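You operate a simulated robot arm through the tools that you are given. There is no shell and no other tool. Be economical: measure what you need, move in short steps, check, and stop when the job is done.

You run a simulated two-armed robot. Do the job below in one go: nothing can be reset, and whatever is moved stays where it is left.

Task
Pick up the plastic cup that says "3" from the front cup row with one hand, pass it to the other hand and put it on the cup step. Set down upright: plastic cup.

The check looks at the end state, three seconds after you hand in, the way a careful person would. Anything else that was tipped, shoved, dropped, spilled or broken makes it a failure.

Robot
Two 7-joint arms with two-finger parallel grippers on one trunk, on a base that drives. Base frame: it is fixed to the floor where the robot stands at the start and does not move with it; the origin is under the middle of the robot, x ahead of it, y to its left, z up. Units: mm, degrees, N and s.
The left shoulder is at the start at [50, 177, 1179], the right one opposite. With the tool pointing down near the work surface each hand reaches from about 200 to 700 mm from the robot's upright axis, wherever it stands, measured 20 degrees to its own side. Places, roughly: cup step (13x33 cm) [620, -40, 980]. Payload 3.43 kg a hand.
Tool frame (each hand has its own): the origin (TCP) lies between the finger pads and is the grasp point; the fingertips stand 34 mm ahead of it; z points along the fingers, y is the line along which they close. The gripper opens to 128 mm. The fingers are 24 mm wide and 12 mm thick; the gripper's body (48 by 130 mm) begins 96 mm behind the TCP.
Orientation is that of the tool frame in the base frame, as [roll, pitch, yaw] about the fixed x, y, z axes, in that order (R = Rz(yaw) Ry(pitch) Rx(roll)). With the fingers straight down and closing along the base's y, the tool's x points along the base's -x, its y along +y and its z along -z.

Tools
- The arms move only by the tool step_arm. It takes "left_steps", "right_steps" or both (then of equal length, played together; a hand with none holds still); each is a list of rows, each an object (a shift or turn left out is 0, a gripper value left out holds the last) with "linear": the shift along the base's x, y, z in units of 150 mm (1.0 is 150 mm), a list of three; "angular": the turn, a rotation vector about the base's x, y, z in units of 180 degrees (1.0 is 180 degrees), a list of three; "jaw": the closure, from 0 (fully open) to 1 (shut). In form: [{"linear": [dx, dy, dz], "angular": [ax, ay, az], "jaw": jaw}, ...]. A call has 1 to 8 rows; each row is the pose to reach, as a shift and turn from the pose commanded when the call began. A call with a number of a shift or a turn outside -1 to 1 is refused whole. Each row takes 0.2 s and may step no farther than 50 mm and 8.6 degrees from the row before; otherwise, or with a gripper value out of range, the whole call is refused. Where a pose cannot be reached the arm comes as near as it can. A force on the tool above 40 N (or 10 N above the force at the start of the call, whichever is more), or a blocked arm, ends the call early, and 0.2 s more pass. The fingers move at their own pace (about 108 mm/s each) and stop on an object; they squeeze with about 45 N. The grip force told is the motor's: it shows also when the fingers shut on nothing. Time passes only in rows, and 0.2 s behind the last, so rows that repeat a pose let the fingers close. The reply holds the time, the measured pose of the TCP, the force on the tool along the base axes, the opening and the grip force, in the units named above and with some noise, with the torque about the TCP (base axes, N m) and any sound that the robot's microphone picked up.
- Cameras (640 x 400 px; columns grow to the right, rows downward): "scene" is now at [160.1, 0.2, 1348.6]; the picture's right is [0.01, -1.00, 0.00], its down [-0.50, -0.01, -0.87] and it looks along [0.87, 0.01, -0.50] (base axes); focal length 214 px, centre (320, 200). "left" rides on the left gripper at [76, 11, -160] in its tool frame; the picture's right is [-0.15, 0.99, 0.00], its down [-0.88, -0.13, -0.46] and it looks along [-0.45, -0.07, 0.89] (tool axes); focal length 234 px, centre (320, 200). "right" rides on the right gripper at [76, -11, -160] in its tool frame; the picture's right is [0.15, 0.99, 0.00], its down [-0.88, 0.13, -0.46] and it looks along [-0.45, 0.07, 0.89] (tool axes); focal length 234 px, centre (320, 200). There is no depth. A picture from a camera that has moved, and an enlarged one, comes with that camera's place and axes in the base frame and with its lens.
- camera(camera): a new picture of that camera. No time passes.
- lift_body(by): slides the trunk up (or, below 0, down) by that many mm; the arms and the scene camera ride with it, the base frame stays. It gives what a move gives, with no picture.
- roll_base(legs): drives the robot by 1 to 6 legs, each [ahead, turn to the left] in mm and degrees, along the robot's own axes; the way and the turn of a leg run together, so that a leg with both is an arc; at most 1500 mm and 180 degrees a leg. The arms and the cameras ride along, it lands a little off, and it stops where it bumps. It gives what a move gives.
- head_to(pan, tilt): turns the head with the scene camera to pan (to the left, within 80 degrees either way) and tilt (down, from -29 to 69), counted from straight ahead of the robot. It gives what a move gives.
- inspect(camera, box): a new picture of the part [left, top, right, bottom] of that camera's present view, enlarged. No time passes.
- sign_off(): hands the job in; it is judged then, once.

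Go step by step. Nothing tells you exact positions but the pictures and the camera data: compare them with the known pose of the tool, close in by small moves and look again before you grip or let go. The budget is 120 turns and 92 pictures, counting those below and the enlarged ones. Unless the task says otherwise, let go and move clear before handing in, and close with one line.

The tools are called after "Emit:" as name(argument=value, ...) on one line, values as JSON. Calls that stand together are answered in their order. step_arm: Moves the arms, as the interface text tells. Its arguments: {"type":"object","properties":{"left_steps":{"type":"array","items":{"type":"object","properties":{"linear":{"type":"array","items":{"type":"number"}},"angular":{"type":"array","items":{"type":"number"}},"jaw":{"type":"number"}}}},"right_steps":{"type":"array","items":{"type":"object","properties":{"linear":{"type":"array","items":{"type":"number"}},"angular":{"type":"array","items":{"type":"number"}},"jaw":{"type":"number"}}}}},"required":[]} The other tools are called the same way: lift_body (by) slides the trunk up or down; roll_base (legs) drives the base; head_to (pan, tilt) turns the head that bears the scene camera; camera (camera) takes a picture; inspect (camera, box) takes an enlarged picture of a part of a camera's view; sign_off () hands the job in.

At the start:

```text
time_s: 0.0
left_eef_pos: [416.0, 146.7, 1273.3]
left_tool_rot: [-180.0, 0.1, 180.0]
left_force: [1.0, -0.1, 0.2]
left_ft_torque: [0.03, 0.02, -0.03]
left_gripper_width: 128.1
left_grip_force: 0.1
right_eef_pos: [335.2, -164.7, 1165.8]
right_tool_rot: [180.0, 0.0, 179.9]
right_force: [-0.8, 0.3, -0.6]
right_ft_torque: [0.04, 0.0, 0.02]
right_gripper_width: 128.4
right_grip_force: 0.1
trunk travel left (down, up): [-350.0, 51.0]
robot x, y, heading: [-1.5, 0.9, -0.1]
head pan, tilt: [0.8, 29.8]
```

scene: 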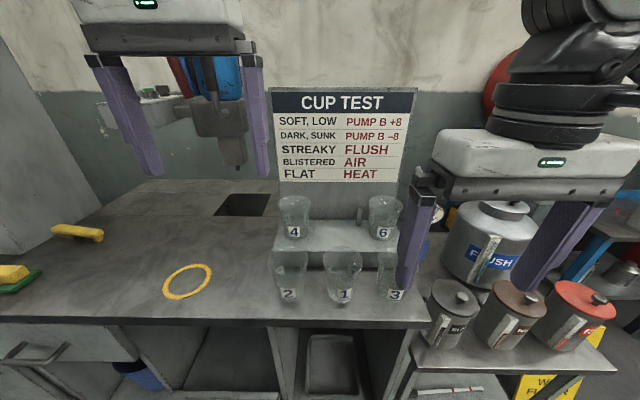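
right: 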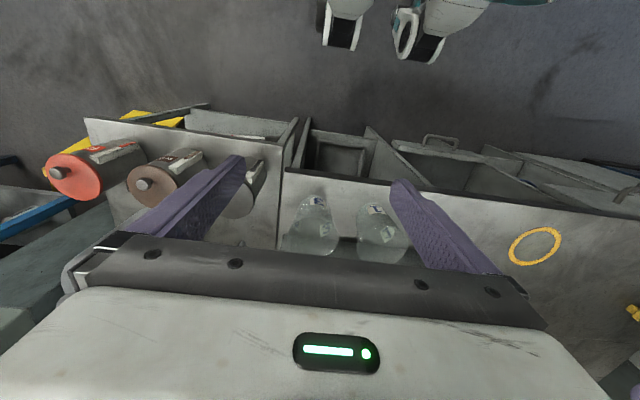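
left: 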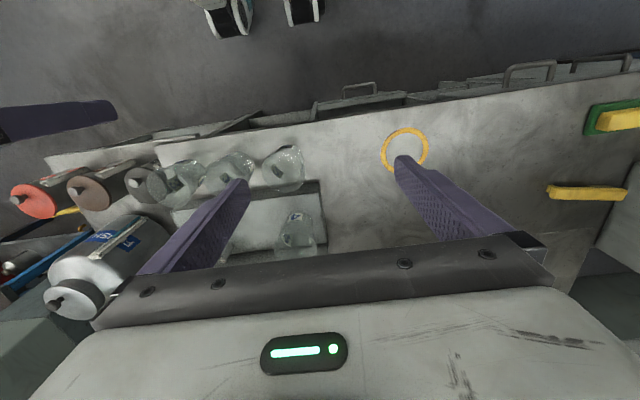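

I see three front cups (2, 1, 3) on the bench and two (4, 6) on the step; cup 3 is at the right, partly hidden behind the right finger. I'll enlarge the view to locate it.

Emit:
inspect(camera="scene", box=[250, 180, 450, 305])

Emit:
inspect(camera="right", box=[220, 150, 460, 300])

```text
3.20 times, centred on (350, 242) of scene
camera zoom: at [160.1, 0.2, 1348.6], right [0.01, -1.0, 0.0], down [-0.5, -0.01, -0.87], along [0.87, 0.01, -0.5], focal length 686 px, centre (224, 64)
```

zoom: 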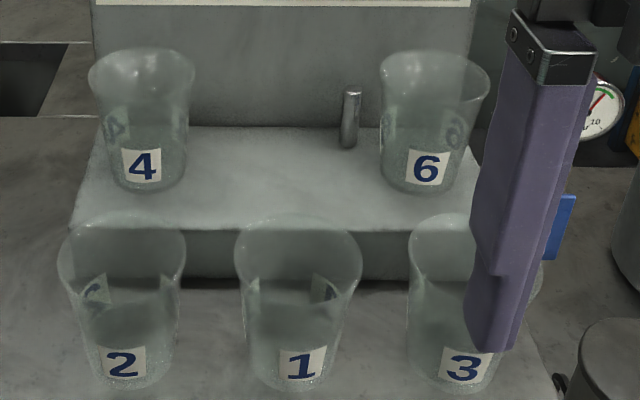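

```text
2.67 times, centred on (340, 225) of right
camera zoom: at [259.7, -175.5, 1326.6], right [-0.15, 0.99, 0.0], down [0.88, 0.13, 0.46], along [0.45, 0.07, -0.89], focal length 624 px, centre (267, 133)
```

zoom: 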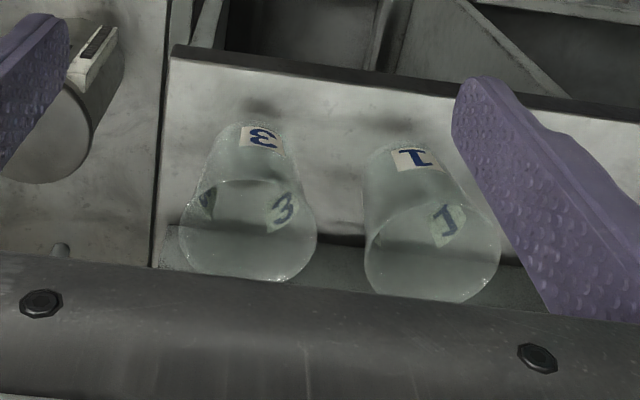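

Cup 3 is near (470, -155), its base at about z 925; the rim is roughly 78 mm wide and 110 mm up. Cups 4 and 6 leave a free middle spot on the step near (615, -44). My plan is for the right hand to grip cup 3 low from the front at a shallow angle, the left to take it by the rim from above and set it down. I back off a little to get room for the tilted wrist.

Emit:
roll_base(legs=[[-150, 0]])

Emit:
step_arm(right_steps=[{"angular": [0, -0.045, 0]}, {"angular": [0, -0.09, 0]}, {"angular": [0, -0.135, 0]}, {"angular": [0, -0.18, 0]}, {"angular": [0, -0.225, 0]}, {"angular": [0, -0.27, 0]}, {"angular": [0, -0.315, 0]}, {"angular": [0, -0.36, 0]}])

Emit:
camera(camera="scene")

```text
time_s: 1.4
left_eef_pos: [265.0, 148.1, 1272.4]
left_tool_rot: [180.0, 0.0, -179.9]
left_force: [-0.9, -0.3, 0.1]
left_ft_torque: [-0.01, -0.05, 0.01]
left_gripper_width: 127.9
left_grip_force: 0.1
right_eef_pos: [183.6, -163.2, 1166.9]
right_tool_rot: [180.0, 0.0, -179.8]
right_force: [0.2, -0.2, 0.0]
right_ft_torque: [0.01, -0.02, -0.01]
right_gripper_width: 128.0
right_grip_force: 0.0
trunk travel left (down, up): [-350.0, 51.0]
robot x, y, heading: [-149.5, -1.1, -0.2]
head pan, tilt: [0.8, 29.8]
```

```text
time_s: 3.2
left_eef_pos: [264.8, 148.8, 1271.3]
left_tool_rot: [-179.9, 0.0, -180.0]
left_force: [-0.2, 0.2, 0.1]
left_ft_torque: [-0.01, -0.05, -0.01]
left_gripper_width: 128.0
left_grip_force: 0.0
right_eef_pos: [229.7, -111.1, 1226.9]
right_tool_rot: [-179.7, 64.7, -179.7]
right_force: [0.0, 0.5, 0.8]
right_ft_torque: [0.01, 0.01, 0.02]
right_gripper_width: 128.1
right_grip_force: 0.1
right hand out of reach, approached as far as the arm can: row 6, 7, 8
trunk travel left (down, up): [-350.0, 51.0]
robot x, y, heading: [-148.4, 2.6, 0.2]
head pan, tilt: [0.8, 29.8]
```

```text
86 pictures are left
camera scene: at [10.6, 1.4, 1348.5], right [0.01, -1.0, 0.0], down [-0.5, -0.01, -0.87], along [0.87, 0.01, -0.5], focal length 214 px, centre (320, 200)
```

scene: 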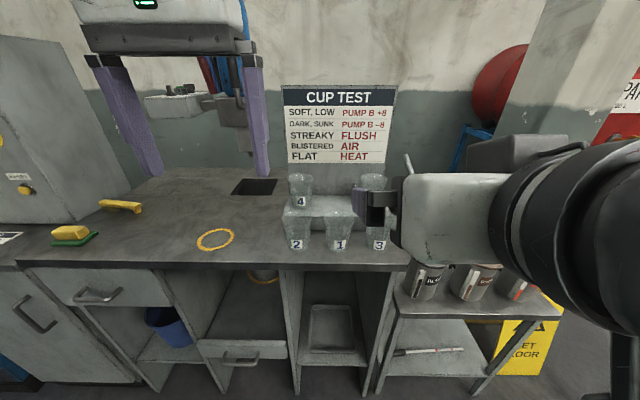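

The tilt works, though the arm is at a close-in limit. I move the hand forward to a place the arm can reach and check the pose it reports.

Emit:
step_arm(right_steps=[{"linear": [0.25, 0, 0]}, {"linear": [0.5, 0, 0]}, {"linear": [0.75, 0, 0]}, {"linear": [0.75, 0, 0]}])

Emit:
camera(camera="right")

```text
time_s: 4.2
left_eef_pos: [264.6, 147.4, 1272.8]
left_tool_rot: [-180.0, 0.0, -179.8]
left_force: [-0.5, 0.9, -0.3]
left_ft_torque: [0.03, 0.01, 0.01]
left_gripper_width: 127.9
left_grip_force: 0.1
right_eef_pos: [342.6, -112.2, 1224.7]
right_tool_rot: [-179.8, 64.8, -179.8]
right_force: [-0.5, -0.2, -0.9]
right_ft_torque: [0.01, -0.03, -0.02]
right_gripper_width: 127.8
right_grip_force: 0.1
trunk travel left (down, up): [-350.0, 51.0]
robot x, y, heading: [-151.9, -5.6, -0.1]
head pan, tilt: [0.8, 29.8]
```

```text
85 pictures are left
camera right: at [166.4, -125.1, 1225.1], right [-0.06, 0.99, -0.13], down [-0.04, 0.13, 0.99], along [1.0, 0.07, 0.03], focal length 234 px, centre (320, 200)
```

right: 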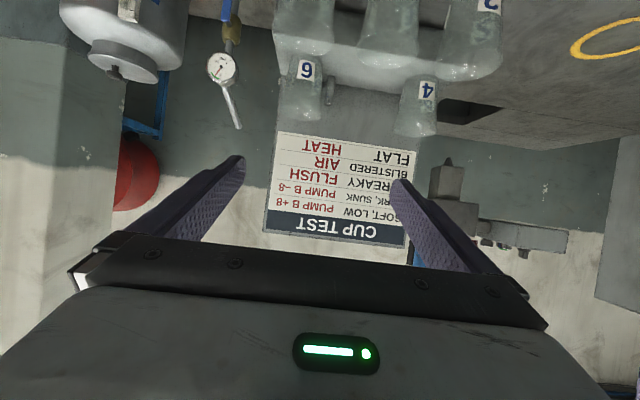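

The arm is tracking well. I lower the hand in front of the bench edge, line up with cup 3, and narrow the jaws.

Emit:
step_arm(right_steps=[{"linear": [0, -0.09, -0.3], "jaw": 0.26}, {"linear": [0, -0.18, -0.6]}, {"linear": [0, -0.287, -0.9]}, {"linear": [0, -0.287, -0.9]}])

Emit:
step_arm(right_steps=[{"linear": [0, 0, -0.3]}, {"linear": [0, 0, -0.6]}, {"linear": [0, 0, -0.7]}, {"linear": [0, 0, -0.7]}])

Emit:
camera(camera="right")

Emit:
camera(camera="scene")

```text
time_s: 5.2
left_eef_pos: [264.9, 148.5, 1271.7]
left_tool_rot: [179.9, 0.0, -179.9]
left_force: [0.3, -0.2, -0.5]
left_ft_torque: [-0.02, -0.01, -0.03]
left_gripper_width: 128.2
left_grip_force: 0.0
right_eef_pos: [341.4, -156.6, 1091.0]
right_tool_rot: [-179.8, 64.8, -179.8]
right_force: [-1.2, -0.1, 0.0]
right_ft_torque: [0.01, 0.0, -0.01]
right_gripper_width: 94.8
right_grip_force: 0.1
trunk travel left (down, up): [-350.0, 51.0]
robot x, y, heading: [-150.3, -0.6, 0.1]
head pan, tilt: [0.8, 29.8]
```

```text
time_s: 6.2
left_eef_pos: [265.6, 147.9, 1272.4]
left_tool_rot: [180.0, 0.0, -179.8]
left_force: [-0.4, 0.7, 0.0]
left_ft_torque: [-0.02, -0.03, 0.0]
left_gripper_width: 128.1
left_grip_force: 0.0
right_eef_pos: [343.4, -154.0, 985.1]
right_tool_rot: [-179.9, 64.9, -179.8]
right_force: [0.2, -1.0, 0.3]
right_ft_torque: [-0.03, 0.03, 0.01]
right_gripper_width: 94.7
right_grip_force: 0.1
trunk travel left (down, up): [-350.0, 51.0]
robot x, y, heading: [-150.7, -0.1, -0.0]
head pan, tilt: [0.8, 29.8]
```

```text
84 pictures are left
camera right: at [167.1, -166.8, 985.2], right [-0.06, 0.99, -0.13], down [-0.04, 0.13, 0.99], along [1.0, 0.07, 0.03], focal length 234 px, centre (320, 200)
```

right: 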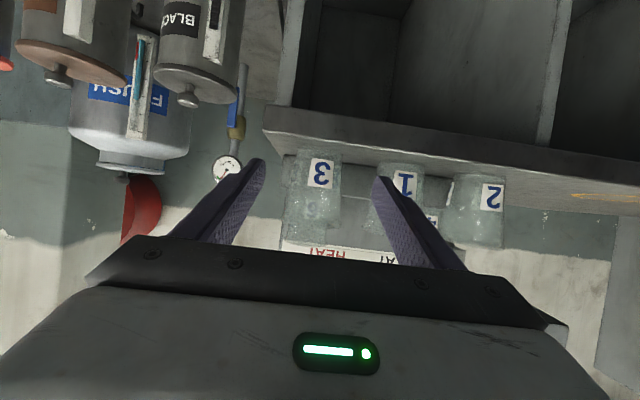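

```text
83 pictures are left
camera scene: at [10.3, 0.9, 1348.6], right [0.01, -1.0, 0.0], down [-0.5, -0.01, -0.87], along [0.87, 0.01, -0.5], focal length 214 px, centre (320, 200)
```

scene: 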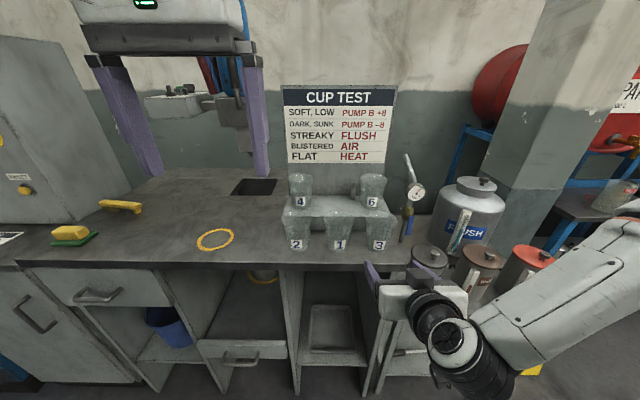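

Cup 3 is seen between the fingers. I enlarge both views to measure more exactly.

Emit:
inspect(camera="right", box=[200, 110, 520, 270])

Emit:
inspect(camera="scene", box=[270, 160, 430, 300])

```text
2.00 times, centred on (360, 190) of right
camera zoom: at [167.1, -166.8, 985.2], right [-0.06, 0.99, -0.13], down [-0.04, 0.13, 0.99], along [1.0, 0.07, 0.03], focal length 468 px, centre (240, 220)
```

zoom: 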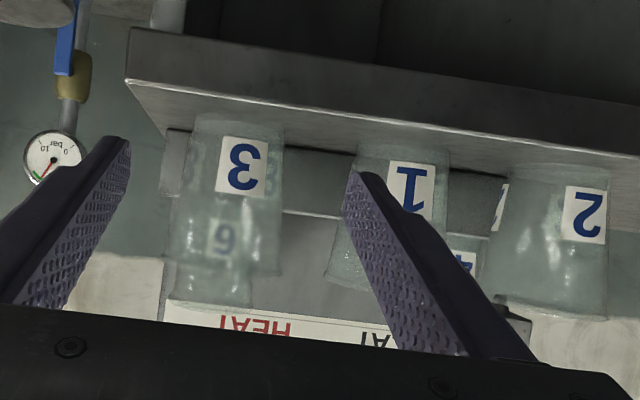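

```text
2.86 times, centred on (350, 230) of scene
camera zoom: at [10.3, 0.9, 1348.6], right [0.01, -1.0, 0.0], down [-0.5, -0.01, -0.87], along [0.87, 0.01, -0.5], focal length 613 px, centre (234, 114)
```

zoom: 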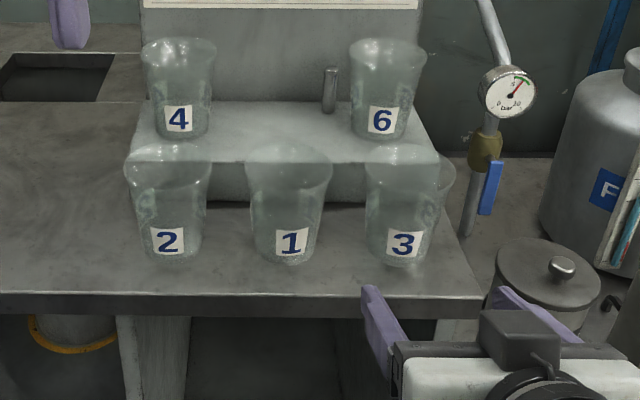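

Cup 3's centre is near (470, -156), with the bench top at about z 928. I drop to z 968 and slide forward most of the way, then look.

Emit:
step_arm(right_steps=[{"linear": [0, -0.012, -0.113]}, {"linear": [0.2, -0.012, -0.113]}, {"linear": [0.4, -0.012, -0.113]}, {"linear": [0.56, -0.012, -0.113]}, {"linear": [0.56, -0.012, -0.113]}])

Emit:
inspect(camera="right", box=[200, 90, 520, 290])

Emit:
inspect(camera="scene", box=[270, 160, 430, 300])

```text
time_s: 7.4
left_eef_pos: [265.1, 147.4, 1272.7]
left_tool_rot: [-180.0, -0.1, -179.9]
left_force: [0.3, -0.8, 0.4]
left_ft_torque: [-0.01, 0.01, 0.02]
left_gripper_width: 128.1
left_grip_force: 0.0
right_eef_pos: [427.6, -157.2, 968.5]
right_tool_rot: [-179.9, 64.6, -179.9]
right_force: [-0.2, 0.8, -0.1]
right_ft_torque: [-0.01, -0.04, -0.01]
right_gripper_width: 94.8
right_grip_force: 0.0
trunk travel left (down, up): [-350.0, 51.0]
robot x, y, heading: [-150.1, 4.5, 0.4]
head pan, tilt: [0.8, 29.8]
```

```text
2.00 times, centred on (360, 190) of right
camera zoom: at [251.4, -168.8, 968.0], right [-0.06, 0.99, -0.13], down [-0.04, 0.13, 0.99], along [1.0, 0.07, 0.03], focal length 468 px, centre (240, 220)
```

zoom: 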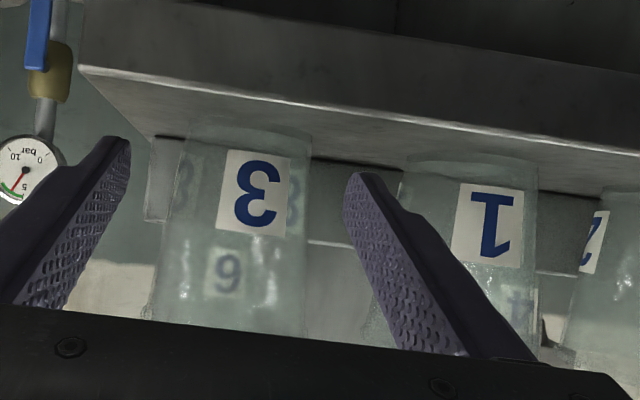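

```text
2.86 times, centred on (350, 230) of scene
camera zoom: at [10.4, 0.5, 1348.6], right [0.01, -1.0, 0.0], down [-0.5, -0.01, -0.87], along [0.87, 0.01, -0.5], focal length 613 px, centre (234, 114)
```

zoom: 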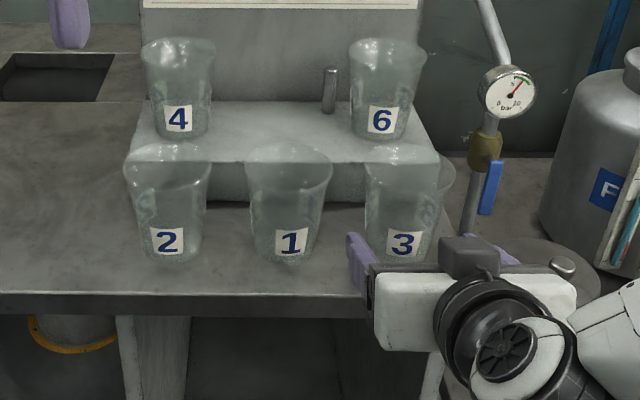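

The cup is centred between the fingers and the gap to cup 1 is clear. I slide in the last 40 mm.

Emit:
step_arm(right_steps=[{"linear": [0.14, 0, 0]}, {"linear": [0.27, 0, 0]}, {"linear": [0.27, 0, 0]}])

Emit:
camera(camera="right")

Emit:
inspect(camera="scene", box=[270, 160, 430, 300])

```text
time_s: 8.2
left_eef_pos: [264.9, 147.1, 1272.9]
left_tool_rot: [-180.0, 0.0, -179.9]
left_force: [-0.8, -0.3, 0.1]
left_ft_torque: [0.02, 0.0, 0.01]
left_gripper_width: 128.1
left_grip_force: 0.1
right_eef_pos: [466.6, -157.1, 967.9]
right_tool_rot: [-179.9, 64.8, -179.8]
right_force: [-0.4, -0.4, 0.4]
right_ft_torque: [0.0, 0.0, 0.01]
right_gripper_width: 94.8
right_grip_force: 0.2
trunk travel left (down, up): [-350.0, 51.0]
robot x, y, heading: [-150.0, 2.0, 0.2]
head pan, tilt: [0.8, 29.8]
```

```text
78 pictures are left
camera right: at [291.1, -169.1, 967.9], right [-0.06, 0.99, -0.13], down [-0.04, 0.13, 0.99], along [1.0, 0.07, 0.03], focal length 234 px, centre (320, 200)
```

right: 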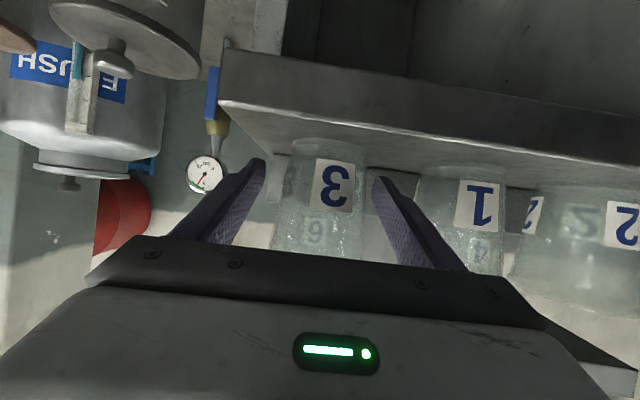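

```text
2.86 times, centred on (350, 230) of scene
camera zoom: at [10.4, 0.4, 1348.6], right [0.01, -1.0, 0.0], down [-0.5, -0.01, -0.87], along [0.87, 0.01, -0.5], focal length 613 px, centre (234, 114)
```

zoom: 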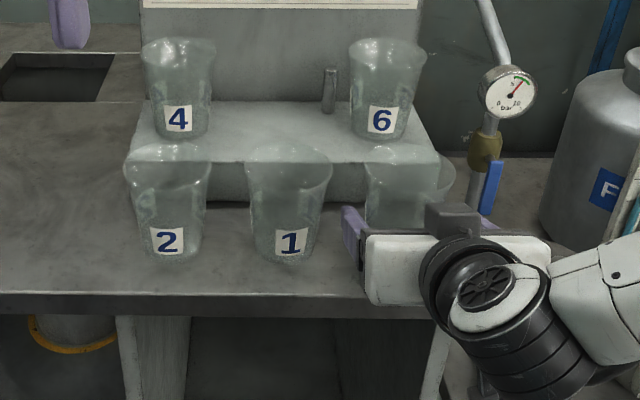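

The cup sits between the pads. I close gradually to find the width where contact starts.

Emit:
step_arm(right_steps=[{"linear": [0.02, 0, 0], "jaw": 0.42}, {"linear": [0.02, 0, 0], "jaw": 0.48}, {"linear": [0.02, 0, 0], "jaw": 0.48}])

Emit:
camera(camera="right")

```text
time_s: 9.0
left_eef_pos: [265.5, 147.3, 1271.8]
left_tool_rot: [180.0, 0.0, -180.0]
left_force: [-0.2, -0.6, 0.3]
left_ft_torque: [0.03, 0.04, -0.02]
left_gripper_width: 128.1
left_grip_force: 0.0
right_eef_pos: [468.9, -158.4, 968.1]
right_tool_rot: [-179.9, 64.8, -179.7]
right_force: [0.4, -0.1, 0.6]
right_ft_torque: [-0.03, -0.01, 0.01]
right_gripper_width: 68.3
right_grip_force: 14.4
trunk travel left (down, up): [-350.0, 51.0]
robot x, y, heading: [-150.3, 3.2, -0.0]
head pan, tilt: [0.8, 29.8]
```

```text
76 pictures are left
camera right: at [294.2, -169.2, 968.0], right [-0.06, 0.99, -0.13], down [-0.04, 0.13, 0.99], along [1.0, 0.07, 0.03], focal length 234 px, centre (320, 200)
```

right: 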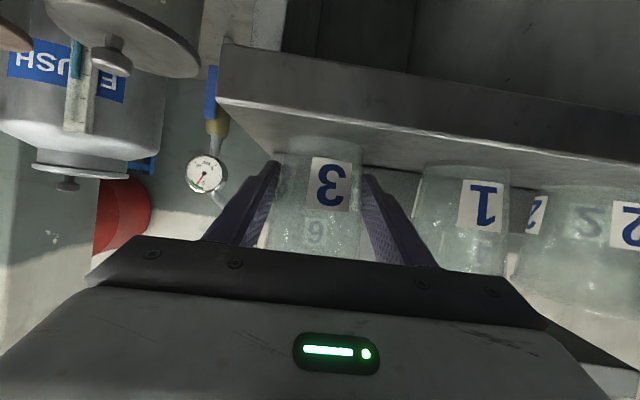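

Contact at 68 mm width with 14 N. I firm it up slightly and lift a little to test.

Emit:
step_arm(right_steps=[{"jaw": 0.5}, {"jaw": 0.5}, {"linear": [0, 0, 0.07]}, {"linear": [0, 0, 0.15]}, {"linear": [0, 0, 0.15]}])

Emit:
camera(camera="right")

Emit:
inspect(camera="scene", box=[270, 160, 430, 300])

```text
time_s: 10.2
left_eef_pos: [265.5, 147.9, 1272.6]
left_tool_rot: [-180.0, 0.1, -179.9]
left_force: [0.7, 0.0, 0.3]
left_ft_torque: [-0.02, 0.01, -0.02]
left_gripper_width: 128.0
left_grip_force: 0.1
right_eef_pos: [470.7, -156.8, 990.6]
right_tool_rot: [-179.9, 64.8, -179.8]
right_force: [-0.4, 0.3, 0.4]
right_ft_torque: [0.01, -0.02, -0.01]
right_gripper_width: 68.2
right_grip_force: 14.1
trunk travel left (down, up): [-350.0, 51.0]
robot x, y, heading: [-151.1, -1.9, 0.0]
head pan, tilt: [0.8, 29.8]
```

```text
75 pictures are left
camera right: at [294.0, -169.0, 990.6], right [-0.06, 0.99, -0.13], down [-0.04, 0.13, 0.99], along [1.0, 0.07, 0.03], focal length 234 px, centre (320, 200)
```

right: 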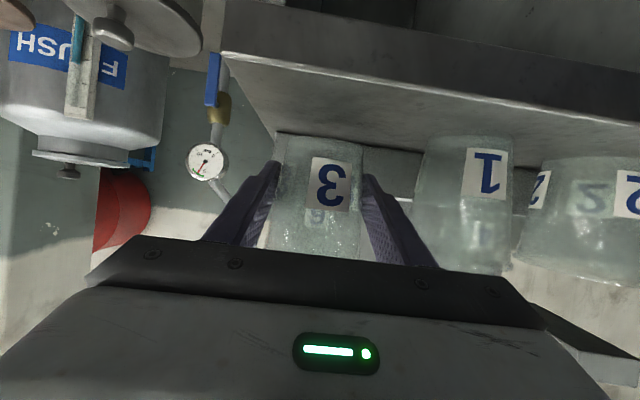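

```text
2.86 times, centred on (350, 230) of scene
camera zoom: at [10.6, 0.3, 1348.5], right [0.01, -1.0, 0.0], down [-0.5, -0.01, -0.87], along [0.87, 0.01, -0.5], focal length 613 px, centre (234, 114)
```

zoom: 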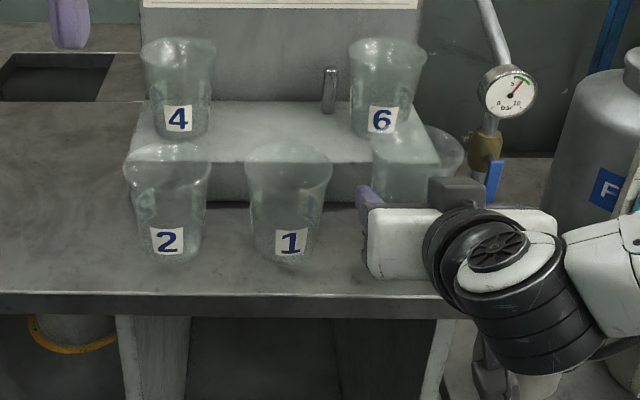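

Cup 3 is held upright and clear of the bench. I lift straight up, then pull back to a free hand-over place near (400, -60).

Emit:
step_arm(right_steps=[{"linear": [0, 0, 0.25]}, {"linear": [0, 0, 0.5]}, {"linear": [0, 0, 0.75]}, {"linear": [0, 0, 1.0]}, {"linear": [-0.15, 0.2, 1.0]}, {"linear": [-0.3, 0.4, 1.0]}, {"linear": [-0.45, 0.63, 1.0]}, {"linear": [-0.45, 0.63, 1.0]}])

Emit:
camera(camera="scene")

Emit:
camera(camera="right")

Emit:
camera(camera="left")

```text
time_s: 12.0
left_eef_pos: [265.8, 146.5, 1272.7]
left_tool_rot: [-180.0, 0.0, -179.9]
left_force: [-0.8, -0.8, 0.4]
left_ft_torque: [0.01, 0.03, -0.02]
left_gripper_width: 127.7
left_grip_force: 0.1
right_eef_pos: [402.6, -63.9, 1140.7]
right_tool_rot: [180.0, 64.9, 180.0]
right_force: [-0.4, 0.7, -0.4]
right_ft_torque: [0.02, -0.03, 0.0]
right_gripper_width: 68.3
right_grip_force: 13.9
trunk travel left (down, up): [-350.0, 51.0]
robot x, y, heading: [-151.2, 1.5, 0.1]
head pan, tilt: [0.8, 29.8]
```

```text
73 pictures are left
camera scene: at [10.6, -0.3, 1348.5], right [0.01, -1.0, 0.0], down [-0.5, -0.01, -0.87], along [0.87, 0.01, -0.5], focal length 214 px, centre (320, 200)
```

scene: 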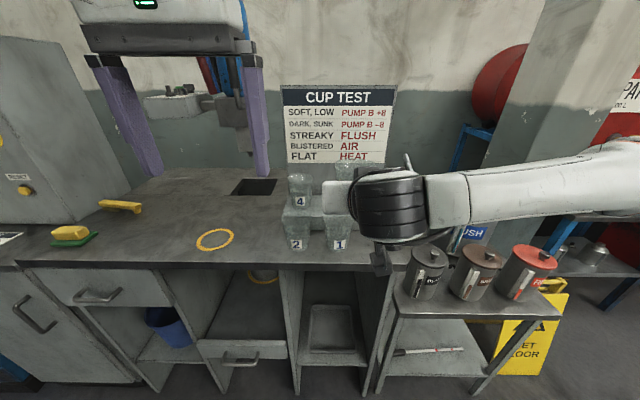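

```text
72 pictures are left
camera right: at [226.7, -75.0, 1141.1], right [-0.06, 0.99, -0.13], down [-0.04, 0.13, 0.99], along [1.0, 0.07, 0.03], focal length 234 px, centre (320, 200)
```

right: 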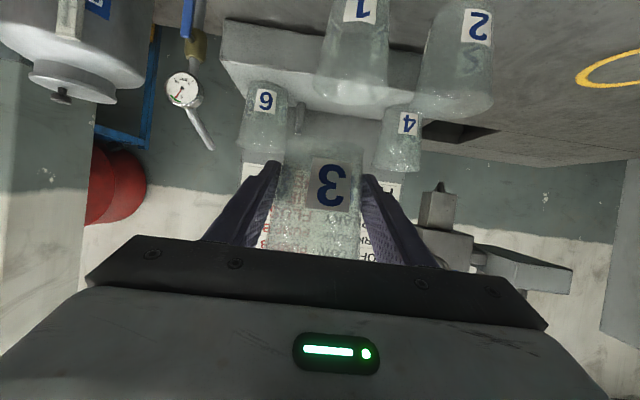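

```text
71 pictures are left
camera left: at [189.7, 157.8, 1432.2], right [0.14, 0.99, 0.0], down [0.88, -0.13, 0.46], along [0.45, -0.07, -0.89], focal length 234 px, centre (320, 200)
```

left: 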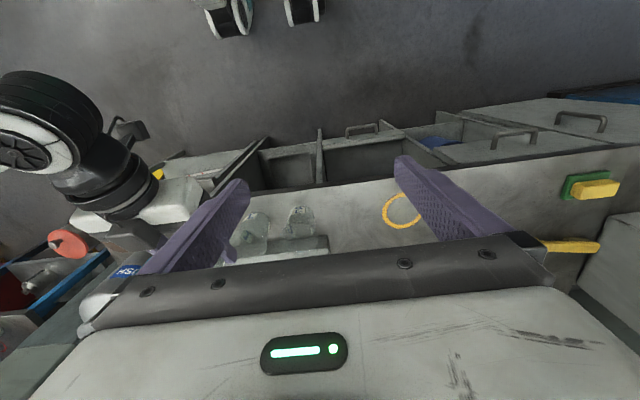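

The right hand holds the cup near (402, -64) with its rim at about z 1206. I bring the left hand up and over it, still high.

Emit:
step_arm(left_steps=[{"linear": [0.15, 0, 0.3]}, {"linear": [0.45, 0, 0.4]}, {"linear": [0.7, -0.15, 0.4]}, {"linear": [0.913, -0.35, 0.4]}, {"linear": [0.913, -0.6, 0.4]}, {"linear": [0.913, -0.8, 0.4]}, {"linear": [0.913, -0.8, 0.4]}])

Emit:
camera(camera="left")

Emit:
camera(camera="scene")

```text
refused: row 1 steps farther than a row can; nothing moved
```

```text
70 pictures are left
camera left: at [189.7, 157.8, 1432.2], right [0.14, 0.99, 0.0], down [0.88, -0.13, 0.46], along [0.45, -0.07, -0.89], focal length 234 px, centre (320, 200)
```

left: 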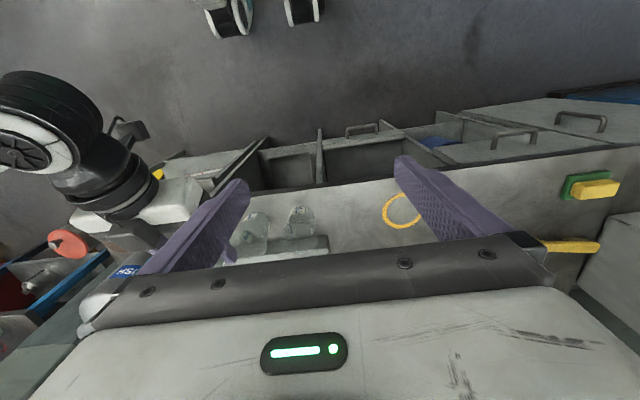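

```text
69 pictures are left
camera scene: at [10.6, -0.3, 1348.5], right [0.01, -1.0, 0.0], down [-0.5, -0.01, -0.87], along [0.87, 0.01, -0.5], focal length 214 px, centre (320, 200)
```

scene: 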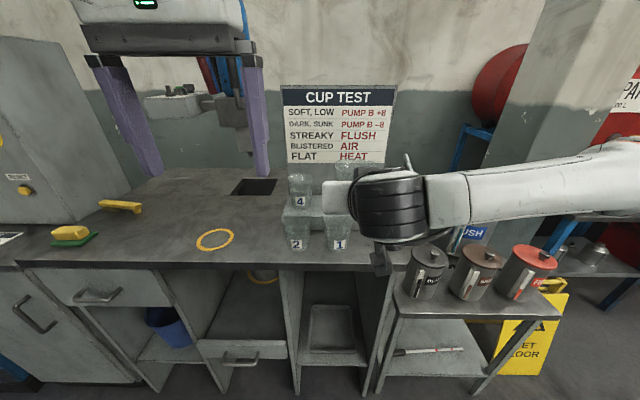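

The row was too long, so nothing moved. The view is unchanged and I repeat the move in shorter steps.

Emit:
step_arm(left_steps=[{"linear": [0, 0, 0.3]}, {"linear": [0.3, 0, 0.4]}, {"linear": [0.6, -0.1, 0.4]}, {"linear": [0.8, -0.3, 0.4]}, {"linear": [0.913, -0.55, 0.4]}, {"linear": [0.913, -0.8, 0.4]}, {"linear": [0.913, -0.8, 0.4]}])

Emit:
camera(camera="left")

```text
time_s: 13.6
left_eef_pos: [358.4, 70.0, 1302.9]
left_tool_rot: [-179.9, 0.3, -179.8]
left_force: [-0.2, 0.4, 1.0]
left_ft_torque: [-0.01, 0.0, 0.01]
left_gripper_width: 128.1
left_grip_force: 0.0
left hand out of reach, approached as far as the arm can: row 3, 4, 5, 6, 7
right_eef_pos: [403.4, -63.4, 1141.5]
right_tool_rot: [-179.9, 64.8, -179.8]
right_force: [0.6, 0.3, 0.1]
right_ft_torque: [-0.03, 0.02, -0.01]
right_gripper_width: 68.2
right_grip_force: 14.0
trunk travel left (down, up): [-350.0, 51.0]
robot x, y, heading: [-149.8, 2.8, 0.2]
head pan, tilt: [0.8, 29.8]
```

```text
68 pictures are left
camera left: at [281.0, 80.6, 1462.1], right [0.14, 0.99, 0.0], down [0.88, -0.13, 0.46], along [0.45, -0.07, -0.89], focal length 234 px, centre (320, 200)
```

left: 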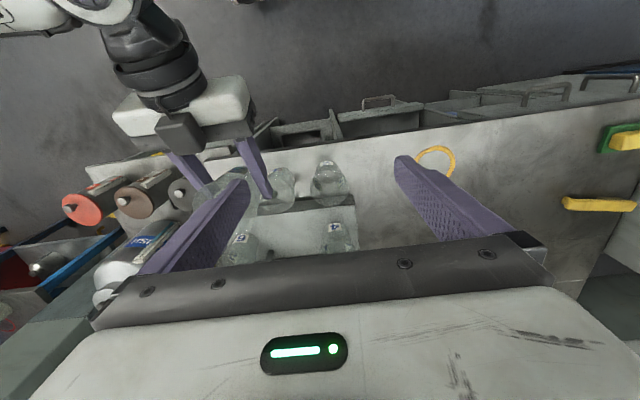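

The left arm cannot reach that high and forward. I bring the cup lower and nearer, in front of the bench edge, and hand over there.

Emit:
step_arm(right_steps=[{"linear": [-0.1, 0, -0.25]}, {"linear": [-0.2, 0.05, -0.5]}, {"linear": [-0.35, 0.15, -0.667]}, {"linear": [-0.42, 0.3, -0.667]}, {"linear": [-0.42, 0.3, -0.667]}])

Emit:
camera(camera="left")

Emit:
camera(camera="right")

```text
time_s: 14.8
left_eef_pos: [357.3, 69.5, 1303.5]
left_tool_rot: [-179.9, 0.3, -179.9]
left_force: [-0.2, 0.3, 0.9]
left_ft_torque: [-0.03, 0.01, 0.0]
left_gripper_width: 128.1
left_grip_force: 0.1
right_eef_pos: [339.6, -17.8, 1039.8]
right_tool_rot: [-179.9, 64.9, -179.9]
right_force: [0.7, 1.0, -0.5]
right_ft_torque: [0.02, 0.01, 0.04]
right_gripper_width: 68.1
right_grip_force: 14.2
trunk travel left (down, up): [-350.0, 51.0]
robot x, y, heading: [-151.4, -1.0, -0.2]
head pan, tilt: [0.8, 29.8]
```

```text
67 pictures are left
camera left: at [281.1, 81.0, 1462.1], right [0.14, 0.99, 0.0], down [0.88, -0.13, 0.46], along [0.45, -0.07, -0.89], focal length 234 px, centre (320, 200)
```

left: 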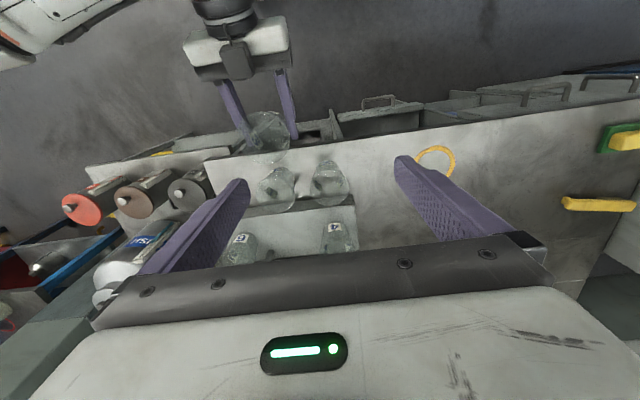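

```text
66 pictures are left
camera right: at [163.5, -29.8, 1039.6], right [-0.06, 0.99, -0.13], down [-0.04, 0.13, 0.99], along [1.0, 0.07, 0.03], focal length 234 px, centre (320, 200)
```

right: 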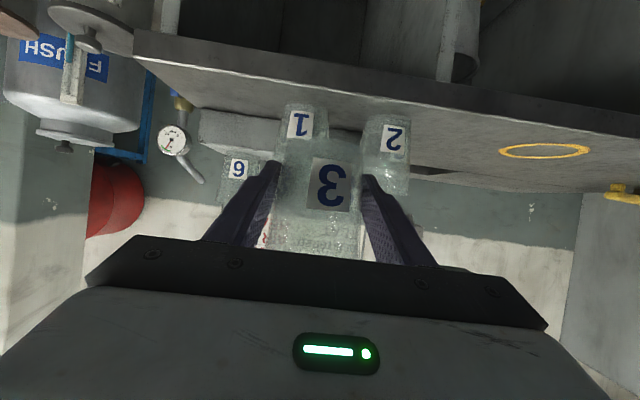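

Now the cup is at (340, -18) with its rim near z 1106. I bring the left hand down and over it, its fingertips staying above the rim for now.

Emit:
step_arm(left_steps=[{"linear": [0, 0, -0.3]}, {"linear": [0, 0, -0.6]}, {"linear": [-0.05, -0.25, -0.7]}, {"linear": [-0.115, -0.5, -0.75]}, {"linear": [-0.115, -0.585, -0.8]}, {"linear": [-0.115, -0.585, -0.8]}])

Emit:
camera(camera="left")

Emit:
camera(camera="scene")

```text
time_s: 16.2
left_eef_pos: [340.4, -19.8, 1183.6]
left_tool_rot: [180.0, -0.1, -179.9]
left_force: [0.5, 0.6, -0.2]
left_ft_torque: [-0.03, 0.01, -0.03]
left_gripper_width: 128.2
left_grip_force: 0.0
right_eef_pos: [339.4, -17.2, 1040.3]
right_tool_rot: [-180.0, 64.8, -179.8]
right_force: [-0.5, -0.1, -0.7]
right_ft_torque: [-0.02, -0.02, 0.01]
right_gripper_width: 67.8
right_grip_force: 13.9
trunk travel left (down, up): [-350.0, 51.0]
robot x, y, heading: [-148.8, -0.3, 0.3]
head pan, tilt: [0.8, 29.8]
```

```text
65 pictures are left
camera left: at [264.5, -9.3, 1343.4], right [0.14, 0.99, 0.0], down [0.88, -0.13, 0.46], along [0.45, -0.07, -0.89], focal length 234 px, centre (320, 200)
```

left: 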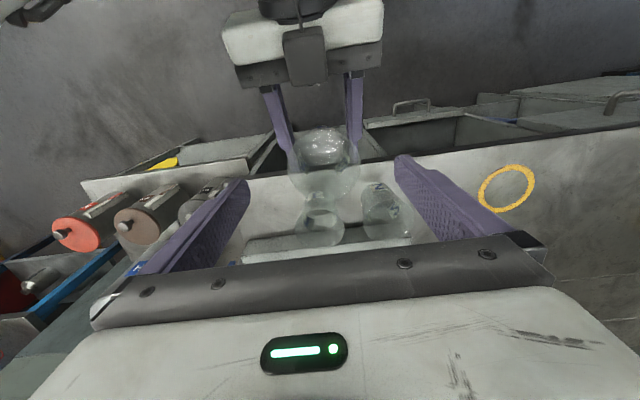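

```text
64 pictures are left
camera scene: at [10.5, 0.4, 1348.6], right [0.01, -1.0, 0.0], down [-0.5, -0.01, -0.87], along [0.87, 0.01, -0.5], focal length 214 px, centre (320, 200)
```

scene: 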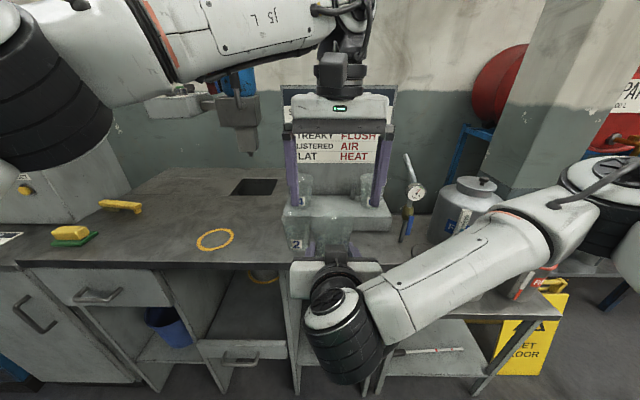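

The cup looks well between the left fingers, perhaps slightly ahead in x. I enlarge to check the rim.

Emit:
inspect(camera="left", box=[240, 80, 420, 230])

```text
2.67 times, centred on (330, 155) of left
camera zoom: at [264.5, -9.3, 1343.4], right [0.14, 0.99, 0.0], down [0.88, -0.13, 0.46], along [0.45, -0.07, -0.89], focal length 624 px, centre (293, 320)
```

zoom: 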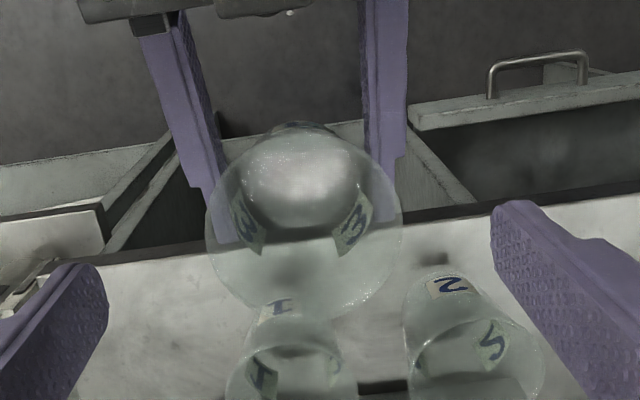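

The rim centre is at (345, -18) and 79 mm wide. I lower the left hand so the pads straddle the rim, then look.

Emit:
step_arm(left_steps=[{"linear": [0.027, 0.005, -0.15], "jaw": 0.14}, {"linear": [0.027, 0.005, -0.35]}, {"linear": [0.027, 0.005, -0.54]}, {"linear": [0.027, 0.005, -0.54]}])

Emit:
camera(camera="left")

Emit:
inspect(camera="scene", box=[260, 120, 420, 290])

Emit:
camera(camera="right")

```text
time_s: 17.2
left_eef_pos: [343.9, -18.1, 1100.2]
left_tool_rot: [-180.0, 0.0, -179.9]
left_force: [0.4, -0.5, -0.5]
left_ft_torque: [-0.03, -0.01, 0.0]
left_gripper_width: 110.3
left_grip_force: 0.0
right_eef_pos: [339.9, -17.3, 1039.9]
right_tool_rot: [-179.9, 64.8, -179.8]
right_force: [-0.4, 0.0, -0.9]
right_ft_torque: [0.01, 0.0, 0.02]
right_gripper_width: 67.6
right_grip_force: 14.6
trunk travel left (down, up): [-350.0, 51.0]
robot x, y, heading: [-152.2, -1.5, 0.0]
head pan, tilt: [0.8, 29.8]
```

```text
62 pictures are left
camera left: at [268.2, -7.7, 1261.7], right [0.14, 0.99, 0.0], down [0.88, -0.13, 0.46], along [0.45, -0.07, -0.89], focal length 234 px, centre (320, 200)
```

left: 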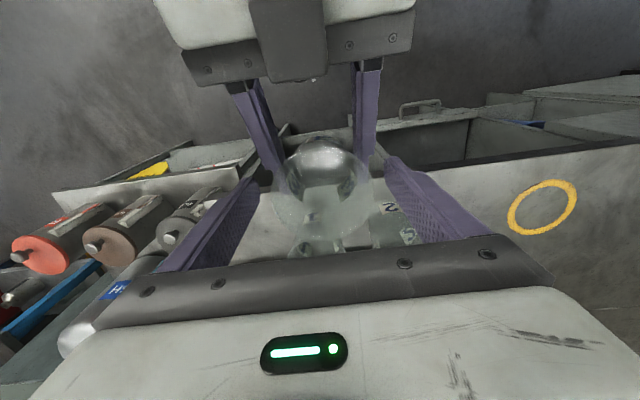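

```text
2.35 times, centred on (340, 205) of scene
camera zoom: at [10.4, 0.3, 1348.6], right [0.01, -1.0, 0.0], down [-0.5, -0.01, -0.87], along [0.87, 0.01, -0.5], focal length 505 px, centre (273, 188)
```

zoom: 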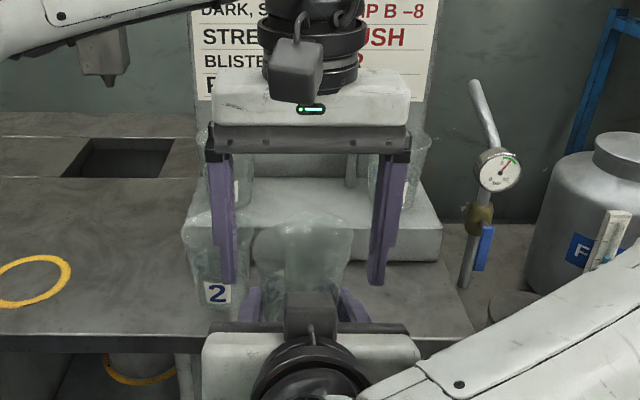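

```text
60 pictures are left
camera right: at [163.5, -29.7, 1039.9], right [-0.06, 0.99, -0.13], down [-0.04, 0.13, 0.99], along [1.0, 0.07, 0.03], focal length 234 px, centre (320, 200)
```

right: 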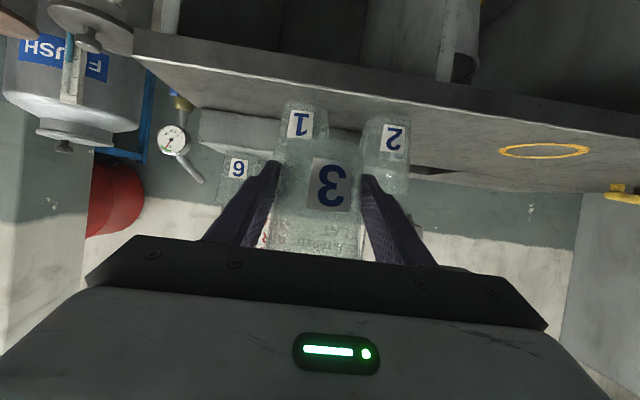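

The left fingers straddle the cup just below its rim and stay above the right fingers. I close the left hand gently.

Emit:
step_arm(left_steps=[{"jaw": 0.34}, {"jaw": 0.4}, {"jaw": 0.44}, {"jaw": 0.44}])

Emit:
inspect(camera="scene", box=[260, 120, 420, 290])

Emit:
inspect(camera="left", box=[180, 80, 460, 280])

```text
time_s: 18.2
left_eef_pos: [345.1, -18.7, 1102.3]
left_tool_rot: [-180.0, 0.0, -179.7]
left_force: [0.8, 3.4, -1.8]
left_ft_torque: [0.08, -0.04, 0.11]
left_gripper_width: 78.3
left_grip_force: 13.7
right_eef_pos: [339.2, -19.2, 1039.1]
right_tool_rot: [-179.9, 64.8, -179.8]
right_force: [-1.3, -3.8, 0.7]
right_ft_torque: [0.11, -0.04, -0.11]
right_gripper_width: 67.9
right_grip_force: 13.4
trunk travel left (down, up): [-350.0, 51.0]
robot x, y, heading: [-149.9, 0.7, 0.1]
head pan, tilt: [0.8, 29.8]
```

```text
2.35 times, centred on (340, 205) of scene
camera zoom: at [10.6, 0.3, 1348.6], right [0.01, -1.0, 0.0], down [-0.5, -0.01, -0.87], along [0.87, 0.01, -0.5], focal length 505 px, centre (273, 188)
```

zoom: 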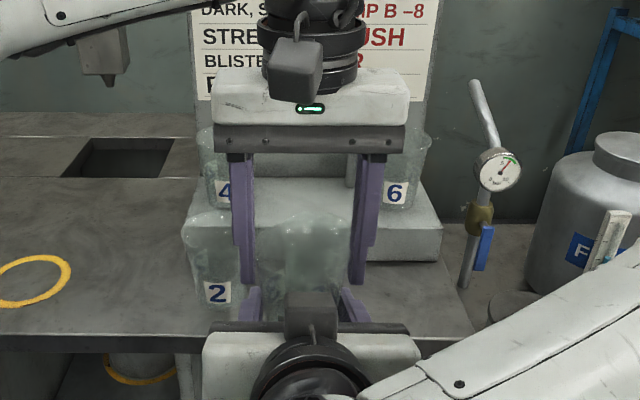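

```text
2.00 times, centred on (320, 180) of left
camera zoom: at [268.7, -7.4, 1261.8], right [0.14, 0.99, 0.0], down [0.88, -0.13, 0.46], along [0.45, -0.06, -0.89], focal length 468 px, centre (320, 240)
```

zoom: 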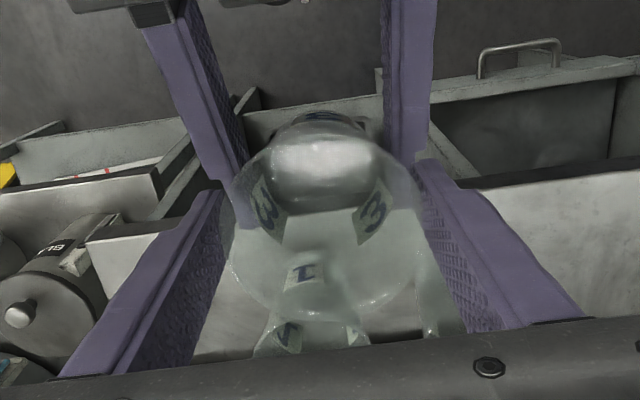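

The left hand has the cup firmly. I open the right hand and drop it straight down clear of the cup, still in front of the bench edge.

Emit:
step_arm(left_steps=[{"jaw": 0.48}, {"jaw": 0.48}, {"jaw": 0.48}], right_steps=[{"jaw": 0.26}, {"jaw": 0.26}, {"jaw": 0.26}])

Emit:
inspect(camera="left", box=[180, 80, 460, 280])

Emit:
camera(camera="right")

```text
time_s: 19.0
left_eef_pos: [343.4, -19.4, 1100.7]
left_tool_rot: [179.9, 0.0, 180.0]
left_force: [-0.2, 0.6, 0.1]
left_ft_torque: [0.0, 0.0, 0.02]
left_gripper_width: 78.1
left_grip_force: 14.2
right_eef_pos: [339.6, -17.3, 1039.9]
right_tool_rot: [-179.9, 64.8, -179.8]
right_force: [-0.1, -0.6, -0.5]
right_ft_torque: [-0.01, 0.0, 0.02]
right_gripper_width: 94.7
right_grip_force: 0.0
trunk travel left (down, up): [-350.0, 51.0]
robot x, y, heading: [-151.3, -1.9, 0.1]
head pan, tilt: [0.8, 29.8]
```

```text
2.00 times, centred on (320, 180) of left
camera zoom: at [268.4, -7.6, 1261.9], right [0.14, 0.99, 0.0], down [0.88, -0.13, 0.46], along [0.45, -0.07, -0.89], focal length 468 px, centre (320, 240)
```

zoom: 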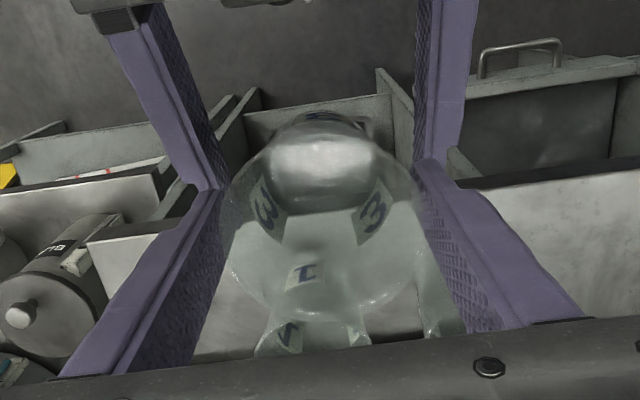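

```text
56 pictures are left
camera right: at [163.6, -29.6, 1039.8], right [-0.06, 0.99, -0.13], down [-0.04, 0.13, 0.99], along [1.0, 0.07, 0.03], focal length 234 px, centre (320, 200)
```

right: 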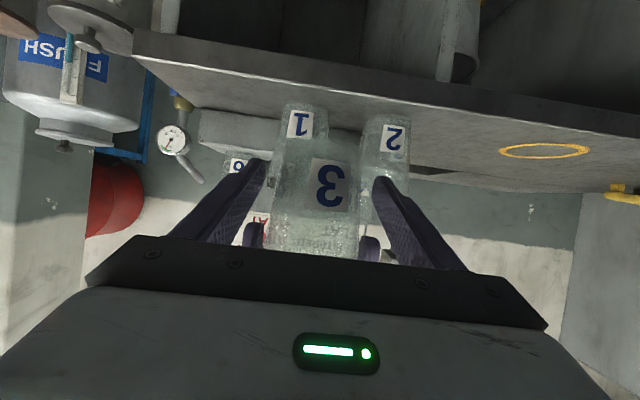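

The cup hangs steady in the left hand and the right fingers are clear. I drop the right hand and move it away to the right.

Emit:
step_arm(right_steps=[{"linear": [0, 0, -0.25]}, {"linear": [0, 0, -0.5]}, {"linear": [0, 0, -0.8]}, {"linear": [-0.2, -0.15, -0.8]}, {"linear": [-0.4, -0.4, -0.8]}, {"linear": [-0.5, -0.7, -0.8]}, {"linear": [-0.5, -1.0, -0.8]}, {"linear": [-0.5, -1.0, -0.8]}])

Emit:
camera(camera="scene")

Emit:
camera(camera="right")

Emit:
camera(camera="left")

```text
time_s: 20.8
left_eef_pos: [344.5, -18.5, 1102.0]
left_tool_rot: [180.0, 0.0, -179.9]
left_force: [0.4, 0.7, -0.1]
left_ft_torque: [0.01, -0.02, -0.02]
left_gripper_width: 78.1
left_grip_force: 14.5
right_eef_pos: [259.2, -137.6, 933.9]
right_tool_rot: [-179.7, 64.7, -179.8]
right_force: [-0.2, -0.1, -1.0]
right_ft_torque: [-0.02, 0.01, -0.01]
right_gripper_width: 94.7
right_grip_force: 0.1
right hand out of reach, approached as far as the arm can: row 7, 8
trunk travel left (down, up): [-350.0, 51.0]
robot x, y, heading: [-151.0, -1.3, 0.1]
head pan, tilt: [0.8, 29.8]
```

```text
55 pictures are left
camera scene: at [10.5, 0.5, 1348.6], right [0.01, -1.0, 0.0], down [-0.5, -0.01, -0.87], along [0.87, 0.01, -0.5], focal length 214 px, centre (320, 200)
```

scene: 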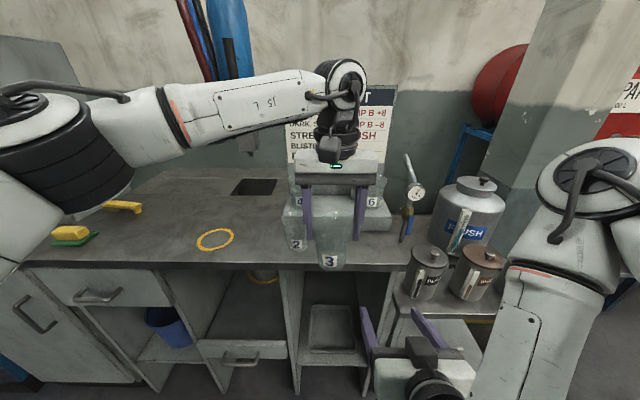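

```text
54 pictures are left
camera right: at [84.5, -149.2, 934.2], right [-0.06, 0.99, -0.13], down [-0.04, 0.13, 0.99], along [1.0, 0.06, 0.03], focal length 234 px, centre (320, 200)
```

right: 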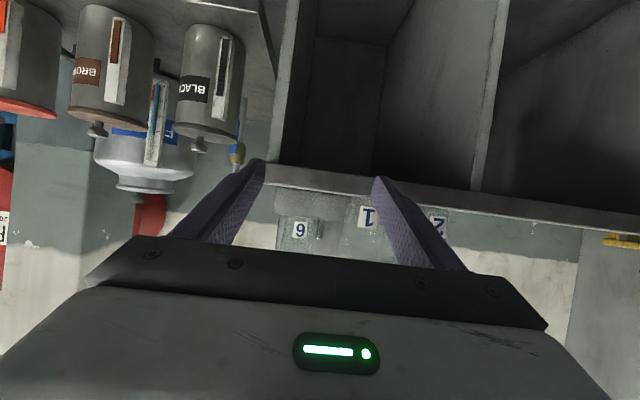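

```text
53 pictures are left
camera left: at [268.5, -7.4, 1261.9], right [0.14, 0.99, 0.0], down [0.88, -0.13, 0.46], along [0.45, -0.07, -0.89], focal length 234 px, centre (320, 200)
```

left: 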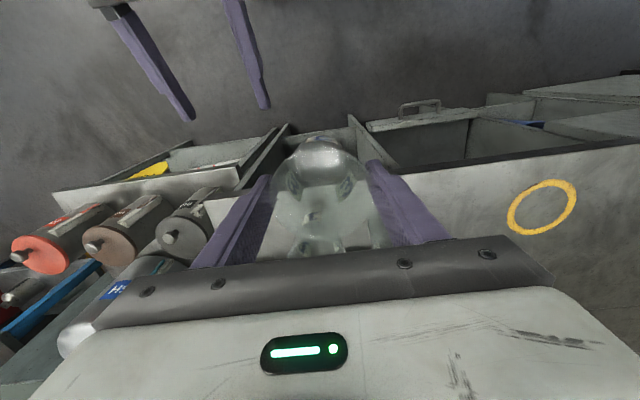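

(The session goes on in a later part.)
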